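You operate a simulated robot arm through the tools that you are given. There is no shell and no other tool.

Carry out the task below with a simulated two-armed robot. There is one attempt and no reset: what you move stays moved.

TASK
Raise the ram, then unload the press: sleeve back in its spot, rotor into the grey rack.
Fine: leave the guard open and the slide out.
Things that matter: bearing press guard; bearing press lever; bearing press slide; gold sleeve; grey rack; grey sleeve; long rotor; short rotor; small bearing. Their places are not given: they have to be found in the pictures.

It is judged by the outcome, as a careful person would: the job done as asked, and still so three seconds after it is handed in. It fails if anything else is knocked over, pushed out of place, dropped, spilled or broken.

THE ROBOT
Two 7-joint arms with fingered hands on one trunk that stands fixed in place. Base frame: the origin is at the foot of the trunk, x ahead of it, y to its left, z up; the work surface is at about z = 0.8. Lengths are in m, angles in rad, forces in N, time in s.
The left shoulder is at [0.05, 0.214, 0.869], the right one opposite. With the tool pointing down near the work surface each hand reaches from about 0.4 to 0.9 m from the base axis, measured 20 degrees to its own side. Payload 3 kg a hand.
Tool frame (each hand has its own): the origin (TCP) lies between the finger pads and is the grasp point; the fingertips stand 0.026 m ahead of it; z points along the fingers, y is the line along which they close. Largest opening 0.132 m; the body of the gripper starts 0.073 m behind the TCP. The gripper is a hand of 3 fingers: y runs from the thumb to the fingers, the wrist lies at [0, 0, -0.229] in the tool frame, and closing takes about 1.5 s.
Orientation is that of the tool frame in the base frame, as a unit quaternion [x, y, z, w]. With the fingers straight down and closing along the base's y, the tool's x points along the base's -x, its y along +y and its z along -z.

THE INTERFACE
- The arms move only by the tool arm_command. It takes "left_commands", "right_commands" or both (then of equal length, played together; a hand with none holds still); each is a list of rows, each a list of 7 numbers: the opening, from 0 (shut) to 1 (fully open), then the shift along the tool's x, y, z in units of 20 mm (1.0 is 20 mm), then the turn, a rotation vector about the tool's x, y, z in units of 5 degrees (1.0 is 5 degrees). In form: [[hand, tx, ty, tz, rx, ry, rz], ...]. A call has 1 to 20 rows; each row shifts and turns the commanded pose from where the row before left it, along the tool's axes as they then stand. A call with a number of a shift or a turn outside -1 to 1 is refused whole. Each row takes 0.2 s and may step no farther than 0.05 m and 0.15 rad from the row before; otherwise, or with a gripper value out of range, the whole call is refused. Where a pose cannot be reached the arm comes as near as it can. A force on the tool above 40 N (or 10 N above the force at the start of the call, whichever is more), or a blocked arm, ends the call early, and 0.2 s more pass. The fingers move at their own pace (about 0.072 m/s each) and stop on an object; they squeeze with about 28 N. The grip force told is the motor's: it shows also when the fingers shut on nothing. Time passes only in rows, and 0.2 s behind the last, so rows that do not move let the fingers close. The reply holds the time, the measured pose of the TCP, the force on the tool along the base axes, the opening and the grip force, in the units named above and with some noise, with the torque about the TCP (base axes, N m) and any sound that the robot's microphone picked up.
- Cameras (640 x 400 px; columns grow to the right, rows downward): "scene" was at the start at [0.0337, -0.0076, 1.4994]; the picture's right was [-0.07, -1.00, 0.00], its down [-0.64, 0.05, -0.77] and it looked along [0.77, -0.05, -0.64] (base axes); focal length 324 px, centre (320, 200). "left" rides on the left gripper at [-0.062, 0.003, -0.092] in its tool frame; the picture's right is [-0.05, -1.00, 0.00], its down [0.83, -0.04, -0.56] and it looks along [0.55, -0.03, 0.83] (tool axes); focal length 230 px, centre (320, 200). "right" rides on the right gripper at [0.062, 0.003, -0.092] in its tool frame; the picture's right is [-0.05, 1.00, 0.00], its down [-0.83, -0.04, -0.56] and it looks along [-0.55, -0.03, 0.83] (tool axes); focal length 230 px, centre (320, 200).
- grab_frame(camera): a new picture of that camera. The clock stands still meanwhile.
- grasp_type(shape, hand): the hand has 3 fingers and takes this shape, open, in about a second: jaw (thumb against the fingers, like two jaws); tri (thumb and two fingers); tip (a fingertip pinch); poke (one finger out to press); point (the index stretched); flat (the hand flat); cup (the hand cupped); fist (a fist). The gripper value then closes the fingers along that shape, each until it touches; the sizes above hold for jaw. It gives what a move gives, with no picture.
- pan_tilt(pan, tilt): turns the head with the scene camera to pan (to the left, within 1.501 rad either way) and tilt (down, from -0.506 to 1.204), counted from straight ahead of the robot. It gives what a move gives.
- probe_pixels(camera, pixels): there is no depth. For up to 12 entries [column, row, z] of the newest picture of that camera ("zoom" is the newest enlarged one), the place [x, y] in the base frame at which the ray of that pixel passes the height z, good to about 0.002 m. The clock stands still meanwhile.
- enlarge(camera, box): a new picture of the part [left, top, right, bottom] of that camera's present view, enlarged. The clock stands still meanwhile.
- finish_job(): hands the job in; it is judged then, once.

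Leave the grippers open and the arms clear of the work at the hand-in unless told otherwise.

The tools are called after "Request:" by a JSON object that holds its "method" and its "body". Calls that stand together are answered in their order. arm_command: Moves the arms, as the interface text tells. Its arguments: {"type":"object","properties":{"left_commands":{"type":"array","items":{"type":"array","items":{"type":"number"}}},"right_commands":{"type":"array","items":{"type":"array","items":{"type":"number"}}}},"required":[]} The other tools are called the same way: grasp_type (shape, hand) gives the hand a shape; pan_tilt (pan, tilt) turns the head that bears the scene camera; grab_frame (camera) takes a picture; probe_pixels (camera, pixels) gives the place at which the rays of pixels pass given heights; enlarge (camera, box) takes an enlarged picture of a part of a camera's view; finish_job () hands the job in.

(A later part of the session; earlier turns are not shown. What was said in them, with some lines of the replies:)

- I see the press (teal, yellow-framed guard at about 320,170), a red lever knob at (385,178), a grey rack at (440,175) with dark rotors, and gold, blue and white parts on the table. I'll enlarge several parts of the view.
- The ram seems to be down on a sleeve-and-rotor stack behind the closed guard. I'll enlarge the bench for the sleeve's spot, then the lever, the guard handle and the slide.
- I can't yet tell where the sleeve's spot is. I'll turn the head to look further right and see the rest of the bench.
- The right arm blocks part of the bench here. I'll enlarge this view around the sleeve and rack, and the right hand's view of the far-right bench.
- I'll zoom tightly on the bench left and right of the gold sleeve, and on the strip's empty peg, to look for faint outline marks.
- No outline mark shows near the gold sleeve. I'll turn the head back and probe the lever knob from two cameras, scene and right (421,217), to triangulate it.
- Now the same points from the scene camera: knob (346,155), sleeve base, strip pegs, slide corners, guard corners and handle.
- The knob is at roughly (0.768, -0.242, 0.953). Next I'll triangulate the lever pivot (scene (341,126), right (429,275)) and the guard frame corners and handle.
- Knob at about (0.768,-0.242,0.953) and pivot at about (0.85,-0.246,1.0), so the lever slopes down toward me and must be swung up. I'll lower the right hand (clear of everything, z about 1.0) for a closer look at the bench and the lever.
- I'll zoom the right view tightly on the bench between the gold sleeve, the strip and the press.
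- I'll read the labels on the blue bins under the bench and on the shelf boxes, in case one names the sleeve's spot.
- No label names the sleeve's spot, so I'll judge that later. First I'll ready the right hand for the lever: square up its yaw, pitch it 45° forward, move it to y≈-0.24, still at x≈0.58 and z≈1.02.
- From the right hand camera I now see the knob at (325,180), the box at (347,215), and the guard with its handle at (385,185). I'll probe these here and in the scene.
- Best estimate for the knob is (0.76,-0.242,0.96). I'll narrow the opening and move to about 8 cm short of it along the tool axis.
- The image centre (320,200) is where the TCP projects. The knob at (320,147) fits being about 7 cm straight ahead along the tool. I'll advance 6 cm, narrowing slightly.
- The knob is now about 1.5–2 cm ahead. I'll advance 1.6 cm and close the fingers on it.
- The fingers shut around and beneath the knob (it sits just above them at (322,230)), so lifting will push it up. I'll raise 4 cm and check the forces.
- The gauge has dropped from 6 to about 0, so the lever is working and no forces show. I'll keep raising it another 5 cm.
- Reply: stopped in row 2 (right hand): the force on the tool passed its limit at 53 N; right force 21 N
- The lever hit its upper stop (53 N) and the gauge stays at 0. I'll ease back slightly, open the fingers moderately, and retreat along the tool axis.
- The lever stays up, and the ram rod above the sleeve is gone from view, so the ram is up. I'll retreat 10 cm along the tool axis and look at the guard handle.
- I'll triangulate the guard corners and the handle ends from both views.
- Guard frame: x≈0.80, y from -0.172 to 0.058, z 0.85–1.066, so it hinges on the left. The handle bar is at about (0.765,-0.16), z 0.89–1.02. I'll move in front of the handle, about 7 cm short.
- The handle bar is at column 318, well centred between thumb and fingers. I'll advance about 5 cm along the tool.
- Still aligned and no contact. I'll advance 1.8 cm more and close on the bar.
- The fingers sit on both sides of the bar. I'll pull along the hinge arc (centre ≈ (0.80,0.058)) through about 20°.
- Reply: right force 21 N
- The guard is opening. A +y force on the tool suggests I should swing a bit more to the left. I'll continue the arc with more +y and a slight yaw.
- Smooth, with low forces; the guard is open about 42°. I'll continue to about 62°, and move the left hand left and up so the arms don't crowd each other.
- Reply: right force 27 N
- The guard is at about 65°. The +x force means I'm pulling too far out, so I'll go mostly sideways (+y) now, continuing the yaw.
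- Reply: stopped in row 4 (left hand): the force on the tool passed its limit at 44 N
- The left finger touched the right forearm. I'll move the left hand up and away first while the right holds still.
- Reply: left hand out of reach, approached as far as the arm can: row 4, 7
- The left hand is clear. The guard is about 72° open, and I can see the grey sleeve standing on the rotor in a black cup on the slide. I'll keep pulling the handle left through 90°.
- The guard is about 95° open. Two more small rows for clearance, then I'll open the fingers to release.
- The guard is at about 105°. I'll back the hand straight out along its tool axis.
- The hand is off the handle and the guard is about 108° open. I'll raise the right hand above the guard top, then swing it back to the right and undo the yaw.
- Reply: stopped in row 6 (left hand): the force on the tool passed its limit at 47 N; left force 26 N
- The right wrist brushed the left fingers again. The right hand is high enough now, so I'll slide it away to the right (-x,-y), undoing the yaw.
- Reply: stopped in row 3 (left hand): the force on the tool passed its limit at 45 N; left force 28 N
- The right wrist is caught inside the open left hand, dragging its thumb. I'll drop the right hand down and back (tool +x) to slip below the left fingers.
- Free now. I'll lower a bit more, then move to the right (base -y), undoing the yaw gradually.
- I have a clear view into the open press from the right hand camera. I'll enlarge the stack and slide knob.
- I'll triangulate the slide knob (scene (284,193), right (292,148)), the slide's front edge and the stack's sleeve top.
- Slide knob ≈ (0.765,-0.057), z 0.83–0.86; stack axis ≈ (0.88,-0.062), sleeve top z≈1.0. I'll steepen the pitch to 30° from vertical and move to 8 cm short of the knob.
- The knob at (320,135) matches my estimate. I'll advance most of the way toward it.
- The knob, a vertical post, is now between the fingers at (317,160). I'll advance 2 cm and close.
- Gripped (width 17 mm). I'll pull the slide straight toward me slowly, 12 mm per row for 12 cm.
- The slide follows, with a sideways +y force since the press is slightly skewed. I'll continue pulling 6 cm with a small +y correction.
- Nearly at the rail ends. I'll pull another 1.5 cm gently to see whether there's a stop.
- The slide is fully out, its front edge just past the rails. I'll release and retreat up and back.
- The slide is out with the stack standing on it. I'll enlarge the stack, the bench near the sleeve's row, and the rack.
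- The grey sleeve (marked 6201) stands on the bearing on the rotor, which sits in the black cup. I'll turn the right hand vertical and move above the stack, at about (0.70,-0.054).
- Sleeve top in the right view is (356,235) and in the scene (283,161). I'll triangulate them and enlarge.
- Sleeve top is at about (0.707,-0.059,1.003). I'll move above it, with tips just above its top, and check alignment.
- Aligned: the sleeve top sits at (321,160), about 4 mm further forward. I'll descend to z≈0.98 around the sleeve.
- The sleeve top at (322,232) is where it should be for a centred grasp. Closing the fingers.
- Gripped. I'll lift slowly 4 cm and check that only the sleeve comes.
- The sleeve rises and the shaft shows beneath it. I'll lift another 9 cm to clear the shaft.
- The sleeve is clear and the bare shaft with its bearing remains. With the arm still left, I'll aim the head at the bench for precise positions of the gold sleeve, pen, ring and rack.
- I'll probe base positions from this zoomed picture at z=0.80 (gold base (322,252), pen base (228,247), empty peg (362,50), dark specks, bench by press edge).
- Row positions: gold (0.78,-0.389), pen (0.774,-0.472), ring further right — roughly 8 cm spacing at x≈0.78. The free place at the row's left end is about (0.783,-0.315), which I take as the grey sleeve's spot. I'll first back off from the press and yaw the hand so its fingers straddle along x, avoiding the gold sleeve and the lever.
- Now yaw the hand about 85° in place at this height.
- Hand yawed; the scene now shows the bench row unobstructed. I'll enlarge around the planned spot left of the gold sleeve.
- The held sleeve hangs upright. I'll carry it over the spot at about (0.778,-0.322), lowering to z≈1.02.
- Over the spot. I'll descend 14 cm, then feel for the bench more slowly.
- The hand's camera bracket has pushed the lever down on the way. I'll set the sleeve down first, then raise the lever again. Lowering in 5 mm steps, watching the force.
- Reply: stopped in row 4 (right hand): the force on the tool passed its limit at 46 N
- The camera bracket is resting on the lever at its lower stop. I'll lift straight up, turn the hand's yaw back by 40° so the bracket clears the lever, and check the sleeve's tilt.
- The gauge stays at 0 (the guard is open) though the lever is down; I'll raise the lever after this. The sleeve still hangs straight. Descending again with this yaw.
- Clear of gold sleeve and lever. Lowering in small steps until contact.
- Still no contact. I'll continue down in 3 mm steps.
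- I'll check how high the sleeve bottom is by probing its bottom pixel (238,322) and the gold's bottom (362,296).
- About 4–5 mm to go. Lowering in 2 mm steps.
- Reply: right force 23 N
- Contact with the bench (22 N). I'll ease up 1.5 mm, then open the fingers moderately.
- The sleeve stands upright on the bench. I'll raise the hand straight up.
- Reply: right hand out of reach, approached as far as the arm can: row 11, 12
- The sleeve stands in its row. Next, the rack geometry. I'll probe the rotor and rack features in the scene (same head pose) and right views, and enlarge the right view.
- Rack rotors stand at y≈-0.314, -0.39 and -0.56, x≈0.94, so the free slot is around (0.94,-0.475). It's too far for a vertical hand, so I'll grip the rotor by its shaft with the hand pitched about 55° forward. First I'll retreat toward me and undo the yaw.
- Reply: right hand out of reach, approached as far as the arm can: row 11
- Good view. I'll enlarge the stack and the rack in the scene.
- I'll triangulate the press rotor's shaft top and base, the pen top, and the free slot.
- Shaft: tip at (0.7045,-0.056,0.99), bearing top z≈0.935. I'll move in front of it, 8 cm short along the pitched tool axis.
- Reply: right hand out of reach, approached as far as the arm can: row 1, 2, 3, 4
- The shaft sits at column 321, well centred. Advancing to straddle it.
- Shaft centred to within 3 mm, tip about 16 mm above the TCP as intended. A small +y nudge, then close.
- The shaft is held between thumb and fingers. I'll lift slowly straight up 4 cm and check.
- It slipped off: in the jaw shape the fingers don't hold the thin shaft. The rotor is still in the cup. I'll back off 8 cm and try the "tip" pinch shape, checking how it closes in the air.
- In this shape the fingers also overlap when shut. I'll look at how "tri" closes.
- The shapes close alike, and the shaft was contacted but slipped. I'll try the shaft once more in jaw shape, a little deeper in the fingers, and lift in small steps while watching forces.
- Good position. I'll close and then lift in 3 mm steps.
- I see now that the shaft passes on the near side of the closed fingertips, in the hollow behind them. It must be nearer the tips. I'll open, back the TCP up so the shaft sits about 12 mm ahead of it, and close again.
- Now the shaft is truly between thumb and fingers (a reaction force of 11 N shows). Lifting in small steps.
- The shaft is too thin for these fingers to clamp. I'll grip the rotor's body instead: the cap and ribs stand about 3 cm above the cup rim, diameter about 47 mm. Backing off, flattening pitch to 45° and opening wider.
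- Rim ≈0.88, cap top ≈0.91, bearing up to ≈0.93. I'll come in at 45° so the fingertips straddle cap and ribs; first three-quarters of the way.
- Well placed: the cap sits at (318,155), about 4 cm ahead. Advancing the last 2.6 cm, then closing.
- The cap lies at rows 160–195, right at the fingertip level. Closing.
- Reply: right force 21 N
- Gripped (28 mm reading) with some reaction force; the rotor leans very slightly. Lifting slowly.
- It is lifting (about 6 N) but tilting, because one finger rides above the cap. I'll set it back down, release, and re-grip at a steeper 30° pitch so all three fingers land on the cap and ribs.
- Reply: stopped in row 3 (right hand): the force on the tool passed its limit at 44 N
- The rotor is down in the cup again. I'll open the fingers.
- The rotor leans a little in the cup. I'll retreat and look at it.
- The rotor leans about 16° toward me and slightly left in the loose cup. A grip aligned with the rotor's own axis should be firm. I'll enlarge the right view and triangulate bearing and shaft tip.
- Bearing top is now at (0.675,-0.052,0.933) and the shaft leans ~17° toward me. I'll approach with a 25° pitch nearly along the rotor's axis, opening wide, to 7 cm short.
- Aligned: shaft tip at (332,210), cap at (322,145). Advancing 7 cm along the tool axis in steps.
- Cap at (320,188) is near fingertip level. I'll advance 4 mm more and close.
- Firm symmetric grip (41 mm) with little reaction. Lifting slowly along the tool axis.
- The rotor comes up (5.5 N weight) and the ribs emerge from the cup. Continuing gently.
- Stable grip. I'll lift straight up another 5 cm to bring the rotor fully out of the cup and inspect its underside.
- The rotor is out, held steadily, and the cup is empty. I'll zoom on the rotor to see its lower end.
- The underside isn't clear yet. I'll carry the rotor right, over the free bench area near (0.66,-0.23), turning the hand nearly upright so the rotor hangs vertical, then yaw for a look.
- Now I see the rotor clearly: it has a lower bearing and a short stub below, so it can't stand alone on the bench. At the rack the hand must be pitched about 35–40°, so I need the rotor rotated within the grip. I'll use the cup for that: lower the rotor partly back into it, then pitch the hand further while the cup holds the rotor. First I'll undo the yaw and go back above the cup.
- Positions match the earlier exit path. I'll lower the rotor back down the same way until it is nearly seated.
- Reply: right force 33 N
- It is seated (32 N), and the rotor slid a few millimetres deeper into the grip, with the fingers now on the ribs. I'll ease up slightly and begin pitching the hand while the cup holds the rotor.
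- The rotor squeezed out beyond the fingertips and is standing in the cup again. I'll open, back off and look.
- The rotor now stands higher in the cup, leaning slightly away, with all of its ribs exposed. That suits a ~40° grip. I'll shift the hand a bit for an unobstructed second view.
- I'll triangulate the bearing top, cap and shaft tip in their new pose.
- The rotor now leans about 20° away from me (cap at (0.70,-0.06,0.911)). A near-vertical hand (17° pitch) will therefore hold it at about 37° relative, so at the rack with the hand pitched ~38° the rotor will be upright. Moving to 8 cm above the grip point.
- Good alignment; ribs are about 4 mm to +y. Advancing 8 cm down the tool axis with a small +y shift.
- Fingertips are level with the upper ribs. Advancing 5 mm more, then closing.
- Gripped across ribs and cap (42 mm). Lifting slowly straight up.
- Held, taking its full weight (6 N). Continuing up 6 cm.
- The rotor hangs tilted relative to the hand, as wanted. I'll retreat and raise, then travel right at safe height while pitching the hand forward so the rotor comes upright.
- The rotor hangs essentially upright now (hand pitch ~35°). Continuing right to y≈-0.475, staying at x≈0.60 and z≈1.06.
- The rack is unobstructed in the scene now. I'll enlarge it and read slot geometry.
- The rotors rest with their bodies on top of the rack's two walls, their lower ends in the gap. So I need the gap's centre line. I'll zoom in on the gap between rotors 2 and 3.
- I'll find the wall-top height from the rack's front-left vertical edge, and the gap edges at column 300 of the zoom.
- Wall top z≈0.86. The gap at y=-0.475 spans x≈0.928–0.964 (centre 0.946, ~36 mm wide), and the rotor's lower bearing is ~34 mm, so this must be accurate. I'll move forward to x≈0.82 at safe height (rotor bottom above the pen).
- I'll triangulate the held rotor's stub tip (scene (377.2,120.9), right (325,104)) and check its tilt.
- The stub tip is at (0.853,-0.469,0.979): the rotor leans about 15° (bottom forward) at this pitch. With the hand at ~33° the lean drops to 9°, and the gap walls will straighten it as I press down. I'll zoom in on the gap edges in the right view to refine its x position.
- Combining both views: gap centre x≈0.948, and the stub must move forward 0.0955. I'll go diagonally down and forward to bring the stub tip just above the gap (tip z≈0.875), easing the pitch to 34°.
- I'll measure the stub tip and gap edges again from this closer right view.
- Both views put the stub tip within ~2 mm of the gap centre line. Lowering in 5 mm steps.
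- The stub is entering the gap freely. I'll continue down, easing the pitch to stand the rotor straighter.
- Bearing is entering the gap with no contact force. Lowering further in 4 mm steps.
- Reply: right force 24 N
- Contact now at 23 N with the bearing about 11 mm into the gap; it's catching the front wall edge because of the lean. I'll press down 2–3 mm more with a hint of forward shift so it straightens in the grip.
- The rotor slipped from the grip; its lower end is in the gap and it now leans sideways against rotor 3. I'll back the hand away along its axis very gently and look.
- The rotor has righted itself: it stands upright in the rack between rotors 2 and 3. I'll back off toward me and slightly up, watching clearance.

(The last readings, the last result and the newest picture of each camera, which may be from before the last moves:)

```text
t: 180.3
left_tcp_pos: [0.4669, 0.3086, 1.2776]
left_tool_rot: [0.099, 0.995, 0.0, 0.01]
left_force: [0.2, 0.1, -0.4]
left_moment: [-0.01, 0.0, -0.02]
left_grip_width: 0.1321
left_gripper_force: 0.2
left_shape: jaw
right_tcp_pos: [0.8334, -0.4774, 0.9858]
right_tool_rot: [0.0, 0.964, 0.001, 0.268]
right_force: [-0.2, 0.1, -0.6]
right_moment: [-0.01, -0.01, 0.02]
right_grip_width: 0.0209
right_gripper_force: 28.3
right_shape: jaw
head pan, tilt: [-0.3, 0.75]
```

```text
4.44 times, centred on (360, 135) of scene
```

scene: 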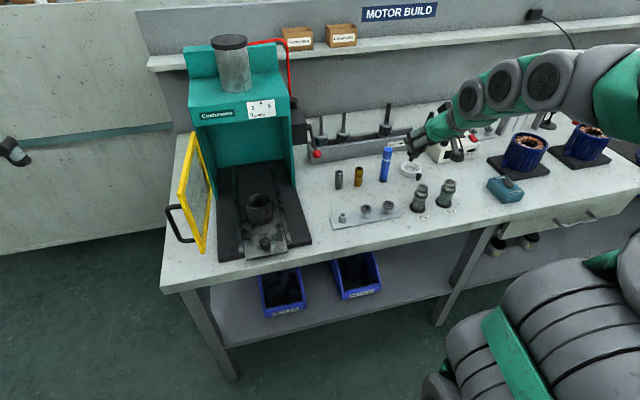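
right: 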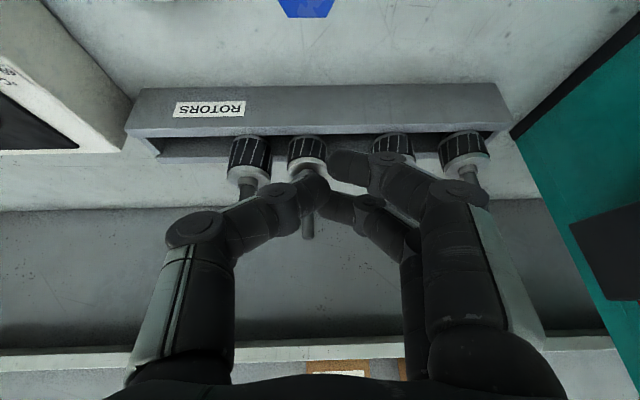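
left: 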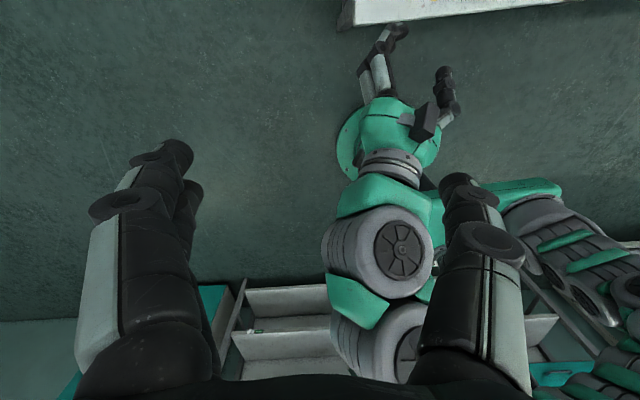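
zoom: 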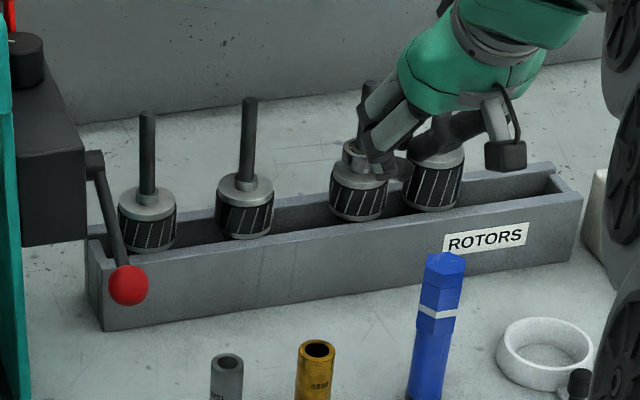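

The rotor stands in the rack at the same level as its neighbours. I'll move the hand up and back, clear of everything.

Request:
{"method": "arm_command", "body": {"right_commands": [[0, -0.3, 0, -0.9, 0, 0, 0], [0, 0, 0, -1, 0, 0, 0], [0, 0, 0, -1, 0, 0, 0], [0.3, 0.4, 0, -1, 0, 0, 0], [0.3, 0.6, 0, -0.8, 0, 0, 0], [0.3, 0.8, 0, -0.5, 0, 0, 0], [0.3, 0.86, 0, -0.5, 0, 0, 0], [0.3, 0.86, 0, -0.5, 0, 0, 0], [0.3, 0.86, 0, -0.5, 0, 0, 0], [0.3, 0.86, 0, -0.5, 0, 0, 0], [0.3, 0, 0, 0, 0, 0, 0]]}}

Request:
{"method": "grab_frame", "body": {"camera": "right"}}

Request:
{"method": "enlarge", "body": {"camera": "scene", "box": [290, 90, 430, 180]}}

Request:
{"method": "grab_frame", "body": {"camera": "scene"}}

```text
t: 182.7
left_tcp_pos: [0.4665, 0.3079, 1.2755]
left_tool_rot: [0.099, 0.995, 0.0, 0.01]
left_force: [0.0, 0.0, -0.4]
left_moment: [0.03, -0.01, -0.02]
left_grip_width: 0.1317
left_gripper_force: 0.1
left_shape: jaw
right_tcp_pos: [0.6745, -0.4772, 1.0565]
right_tool_rot: [-0.001, 0.964, 0.001, 0.267]
right_force: [0.0, -0.6, 0.2]
right_moment: [0.01, 0.01, -0.01]
right_grip_width: 0.0391
right_gripper_force: 0.2
right_shape: jaw
head pan, tilt: [-0.3, 0.75]
```

```text
taken
```

right: 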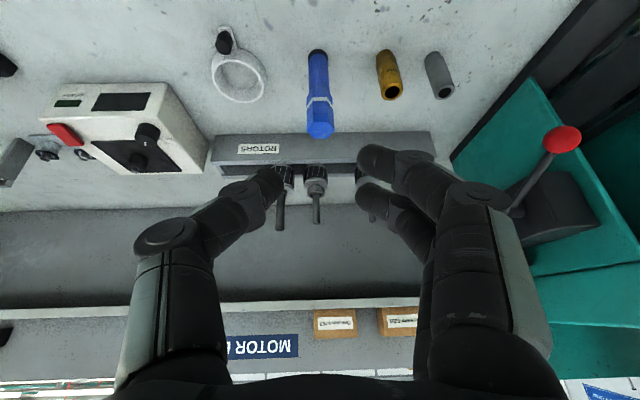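

```text
4.44 times, centred on (360, 135) of scene
```

zoom: 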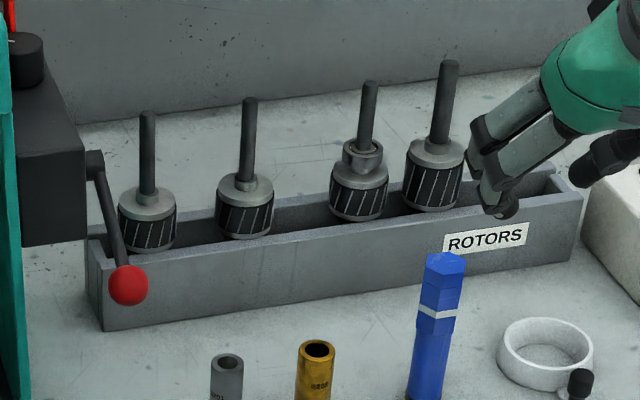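

```text
taken
```

scene: 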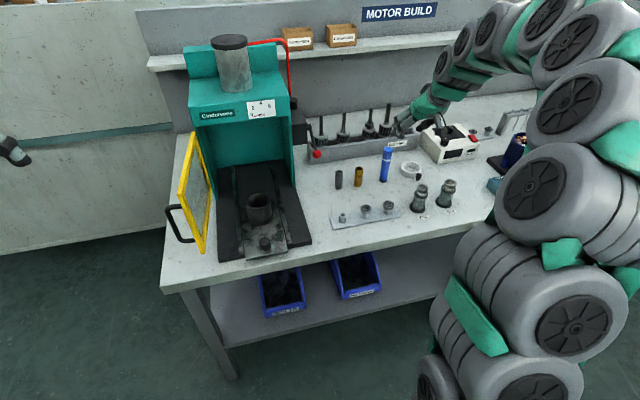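

The rotor is in the rack, upright with its bearing. Now the lever must go up again: I'll bring the right hand in front of the knob with a 45° pitch, as at the start.

Request:
{"method": "arm_command", "body": {"right_commands": [[0.42, 0.7, 0.5, -0.4, 0, 0, 0], [0.42, 0.78, 0.9, -0.47, 0, 0, 0], [0.42, 0.6, 0.95, -0.35, 0, -0.4, 0], [0.42, 0, 0.95, 0, 0, -0.4, 0], [0.42, 0, 0.95, 0, 0, -0.4, 0], [0.42, 0, 0.95, 0, 0, -0.4, 0], [0.42, 0, 0.95, 0, 0, -0.4, 0], [0.42, 0, 0.95, 0, 0, -0.4, 0], [0.42, 0, 0.95, 0, 0, -0.4, 0], [0.42, 0, 0.95, 0, 0, 0, 0], [0.42, 0, 0.95, 0, 0, 0, 0], [0.42, 0, 0.95, 0, 0, 0, 0], [0.42, 0, 0.85, 0, 0, 0, 0], [0.42, 0, 0, 0, 0, 0, 0]]}}

Request:
{"method": "grab_frame", "body": {"camera": "right"}}

```text
t: 185.7
left_tcp_pos: [0.4665, 0.3076, 1.2765]
left_tool_rot: [0.099, 0.995, -0.002, 0.009]
left_force: [0.7, 0.4, 0.0]
left_moment: [-0.02, -0.01, 0.02]
left_grip_width: 0.132
left_gripper_force: 0.1
left_shape: jaw
right_tcp_pos: [0.6257, -0.2421, 1.0572]
right_tool_rot: [-0.001, 0.924, 0.002, 0.383]
right_force: [0.5, 0.0, 0.0]
right_moment: [0.0, 0.03, 0.03]
right_grip_width: 0.055
right_gripper_force: 0.1
right_shape: jaw
head pan, tilt: [-0.3, 0.75]
```

```text
taken
```

right: 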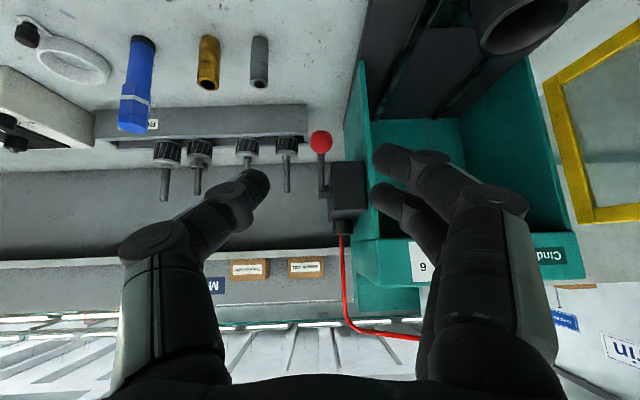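

Knob at (321,140), laterally aligned. Advancing to the same grasp pose as before and closing around it.

Request:
{"method": "arm_command", "body": {"right_commands": [[0.42, -0.42, 0, 0.95, 0, 0, 0], [0.42, -0.42, 0, 0.95, 0, 0, 0], [0.42, -0.42, 0, 0.95, 0, 0, 0], [0.42, 0, 0, 0.95, 0, 0, 0], [0.42, 0, 0, 0.95, 0, 0, 0], [0.42, 0, 0, 0.95, 0, 0, 0], [0.42, 0, 0, 0.95, 0, 0, 0], [0.42, 0, 0, 0.95, 0, 0, 0], [0.42, 0, 0, 0.3, 0, 0, 0], [0.42, 0, 0, 0, 0, 0, 0], [0, 0, 0, 0, 0, 0, 0], [0, 0, 0, 0, 0, 0, 0], [0, 0, 0, 0, 0, 0, 0], [0, 0, 0, 0, 0, 0, 0], [0, 0, 0, 0, 0, 0, 0]]}}

Request:
{"method": "grab_frame", "body": {"camera": "right"}}

```text
t: 188.9
left_tcp_pos: [0.4664, 0.3081, 1.2764]
left_tool_rot: [0.099, 0.995, -0.001, 0.009]
left_force: [-0.1, 0.6, 0.1]
left_moment: [0.0, 0.0, 0.01]
left_grip_width: 0.1319
left_gripper_force: 0.2
left_shape: jaw
right_tcp_pos: [0.7546, -0.2425, 0.9639]
right_tool_rot: [0.0, 0.924, 0.001, 0.383]
right_force: [-0.2, -0.8, -1.2]
right_moment: [0.01, -0.02, 0.02]
right_grip_width: 0.0
right_gripper_force: 27.5
right_shape: jaw
head pan, tilt: [-0.3, 0.75]
```

```text
taken
```

right: 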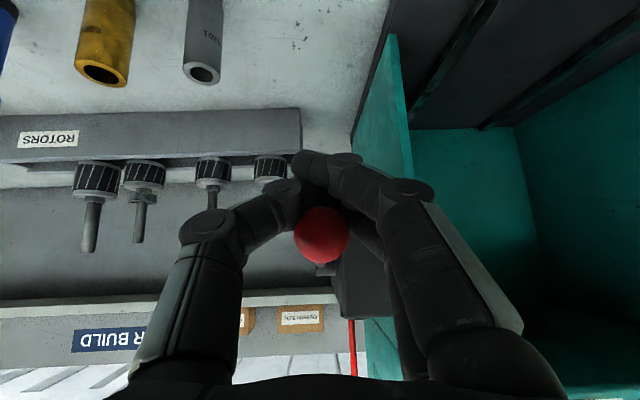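

The fingers are shut beneath the knob, same as the first time. I'll lift it until it reaches its upper stop.

Request:
{"method": "arm_command", "body": {"right_commands": [[0, -0.6, 0, -0.6, 0, 0, 0], [0, -0.6, 0, -0.6, 0, 0, 0], [0, -0.6, 0, -0.6, 0, 0, 0], [0, -0.4, 0, -0.4, 0, 0, 0], [0, -0.2, 0, -0.2, 0, 0, 0], [0, -0.2, 0, -0.2, 0, 0, 0], [0, 0, 0, 0, 0, 0, 0]]}}

Request:
{"method": "grab_frame", "body": {"camera": "right"}}

Request:
{"method": "enlarge", "body": {"camera": "scene", "box": [180, 70, 340, 190]}}

```text
t: 190.2
left_tcp_pos: [0.4675, 0.3072, 1.2765]
left_tool_rot: [0.098, 0.995, -0.001, 0.009]
left_force: [-0.1, -0.5, 0.0]
left_moment: [0.01, -0.04, 0.0]
left_grip_width: 0.1318
left_gripper_force: 0.1
left_shape: jaw
right_tcp_pos: [0.7533, -0.2417, 1.0268]
right_tool_rot: [0.0, 0.927, 0.0, 0.376]
right_force: [9.0, 1.1, -16.5]
right_moment: [-0.07, 0.26, -0.04]
right_grip_width: 0.0
right_gripper_force: 27.6
right_shape: jaw
head pan, tilt: [-0.3, 0.75]
stopped in row 6 (right hand): the force on the tool passed its limit at 46 N (the readings are from after the stop); the commanded pose is now the measured one
```

```text
taken
```

right: 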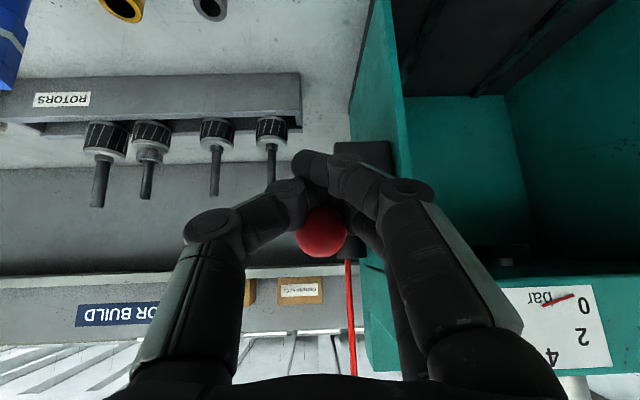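

```text
3.33 times, centred on (260, 130) of scene
```

zoom: 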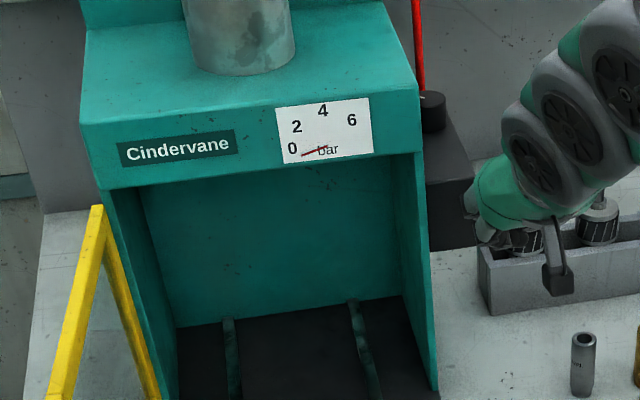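

The lever is at its upper stop, the gauge reads 0, and no ram is visible below the press head. I'll ease off, open, and retreat as before, then open fully once clear.

Request:
{"method": "arm_command", "body": {"right_commands": [[0, 0.15, 0, 0.15, 0, 0, 0], [0.42, 0, 0, 0, 0, 0, 0], [0.42, 0, 0, 0, 0, 0, 0], [0.42, 0, 0, 0, 0, 0, 0], [0.42, 0, 0, 0, 0, 0, 0], [0.42, 0, 0, -1, 0, 0, 0], [0.42, 0, 0, -1, 0, 0, 0], [0.42, 0, 0, -1, 0, 0, 0], [0.42, 0, 0, -1, 0, 0, 0], [0.42, 0, 0, -1, 0, 0, 0], [0.42, 0.7, 0, -0.7, 0, 0, 0], [0.42, 0.7, 0, -0.7, 0, 0, 0], [0.42, 0.7, 0, -0.7, 0, 0, 0], [0.42, 0.7, 0, -0.7, 0, 0, 0], [0.42, 0.7, 0, -0.7, 0, 0, 0], [1, 0, -1, 0, 0, 0, 0], [1, 0, -1, 0, 0, 0, 0], [1, 0, -1, 0, 0, 0, 0], [1, 0, -1, 0, 0, 0, 0], [1, 0, 0, 0, 0, 0, 0]]}}

Request:
{"method": "grab_frame", "body": {"camera": "scene"}}

Request:
{"method": "grab_frame", "body": {"camera": "right"}}

Request:
{"method": "enlarge", "body": {"camera": "scene", "box": [160, 60, 420, 270]}}

```text
t: 194.4
left_tcp_pos: [0.4662, 0.3083, 1.275]
left_tool_rot: [0.099, 0.995, -0.001, 0.009]
left_force: [-0.3, 0.5, -0.4]
left_moment: [-0.04, 0.01, -0.04]
left_grip_width: 0.1319
left_gripper_force: 0.0
left_shape: jaw
right_tcp_pos: [0.5839, -0.3235, 1.0955]
right_tool_rot: [0.0, 0.926, 0.001, 0.378]
right_force: [0.9, 0.9, 0.2]
right_moment: [0.01, -0.03, 0.0]
right_grip_width: 0.1319
right_gripper_force: 0.1
right_shape: jaw
head pan, tilt: [-0.3, 0.75]
```

```text
taken
```

scene: 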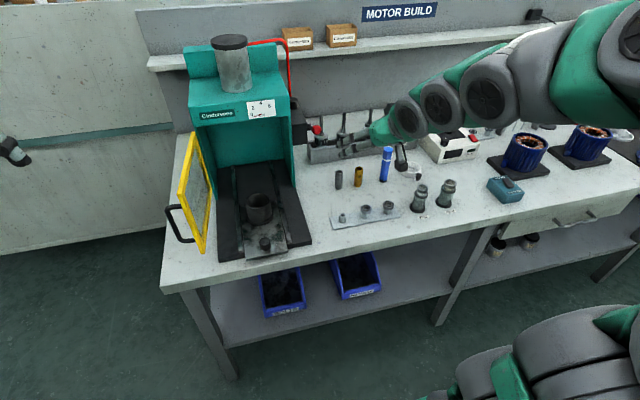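

```text
taken
```

right: 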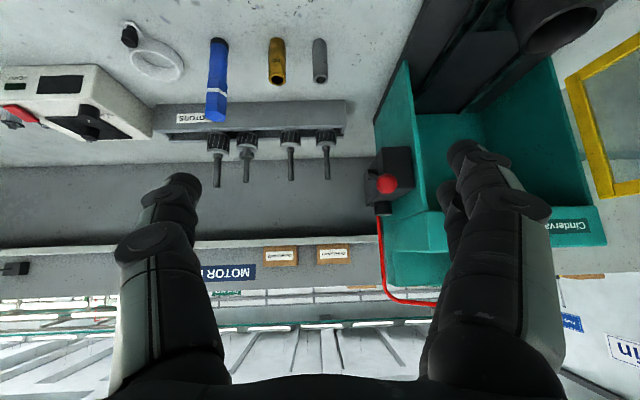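

```text
1.90 times, centred on (290, 165) of scene
```

zoom: 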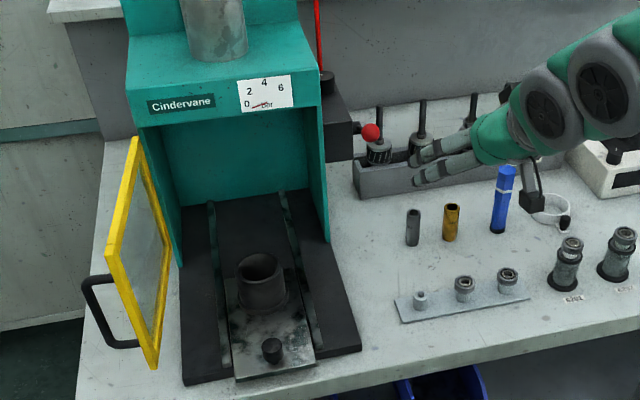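

Everything is in place: lever up, guard open, slide out with an empty cup, grey sleeve standing next to the gold one, and four rotors in the rack. I'll move the right hand further back and take a last close look.

Request:
{"method": "arm_command", "body": {"right_commands": [[1, 0.5, -0.5, -0.8, 0, 0, 0], [1, 0.5, -0.5, -0.8, 0, 0, 0], [1, 0.5, -0.5, -0.8, 0, 0, 0], [1, 0.5, -0.5, -0.8, 0, 0, 0], [1, 0, 0, 0, 0, 0, 0]]}}

Request:
{"method": "enlarge", "body": {"camera": "right", "box": [100, 10, 420, 220]}}

Request:
{"method": "grab_frame", "body": {"camera": "scene"}}

```text
t: 195.6
left_tcp_pos: [0.4674, 0.3088, 1.2763]
left_tool_rot: [0.099, 0.995, 0.0, 0.009]
left_force: [-0.2, -0.5, -0.6]
left_moment: [-0.01, 0.0, -0.03]
left_grip_width: 0.1319
left_gripper_force: 0.1
left_shape: jaw
right_tcp_pos: [0.5105, -0.3635, 1.1147]
right_tool_rot: [-0.001, 0.926, 0.0, 0.378]
right_force: [0.3, -1.3, -0.1]
right_moment: [0.03, 0.04, -0.01]
right_grip_width: 0.132
right_gripper_force: 0.0
right_shape: jaw
head pan, tilt: [-0.3, 0.75]
```

```text
1.90 times, centred on (260, 115) of right
```

zoom: 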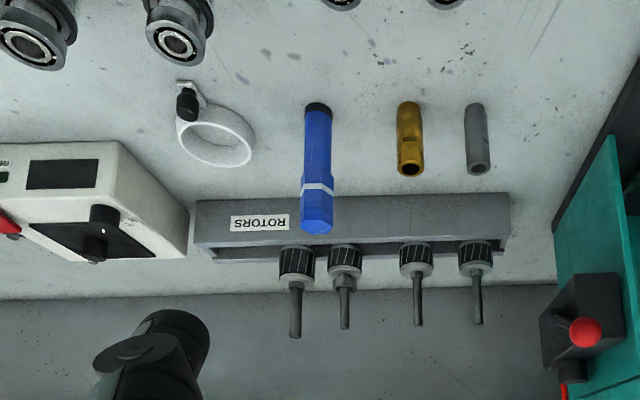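

```text
taken
```

scene: 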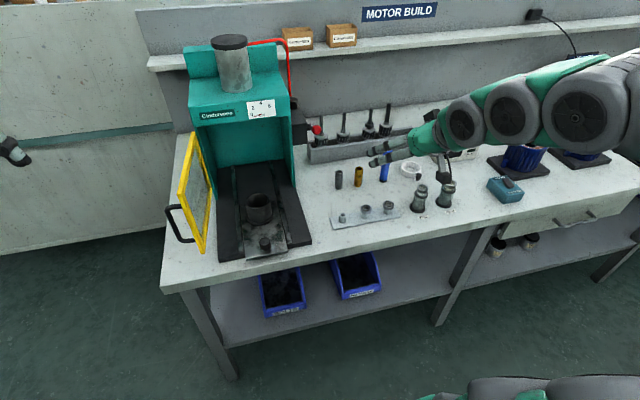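

All parts stand still and upright, both grippers are open, and the arms are clear. The lever is up, the grey sleeve is next to the gold one, and the rotor is in the rack. I'm handing the job in.

Request:
{"method": "finish_job", "body": {}}

```text
The job is handed in.
```

The ram is up and the press is unloaded. The rotor, with its bearings, is standing in the grey rack. The guard is open and the slide is out. I handed the job in with both grippers open and the arms clear.

- **Sleeve spot is my guess:** nothing on the bench marks where the grey 6201 sleeve belongs. I stood it about 65 mm left of the gold sleeve, at the free end of that row. If its home is elsewhere, it's in the wrong place.
- **Lever knocked down once:** while I was carrying the sleeve, the hand's camera bracket pushed the lever down. The gauge stayed at 0. I raised the lever again to its upper stop at the end.
- **Rotor took several tries:** the fingers couldn't hold the thin shaft. The rotor tilted in its cup and slipped out of the grip once there. At the rack it slipped again as its lower end went into the gap, leaned briefly against the rotor beside it, then stood upright. It now sits at the same level as the others.
- **Arm contacts:** the two arms bumped each other a few times while I opened the guard. I saw nothing on the bench disturbed by it.
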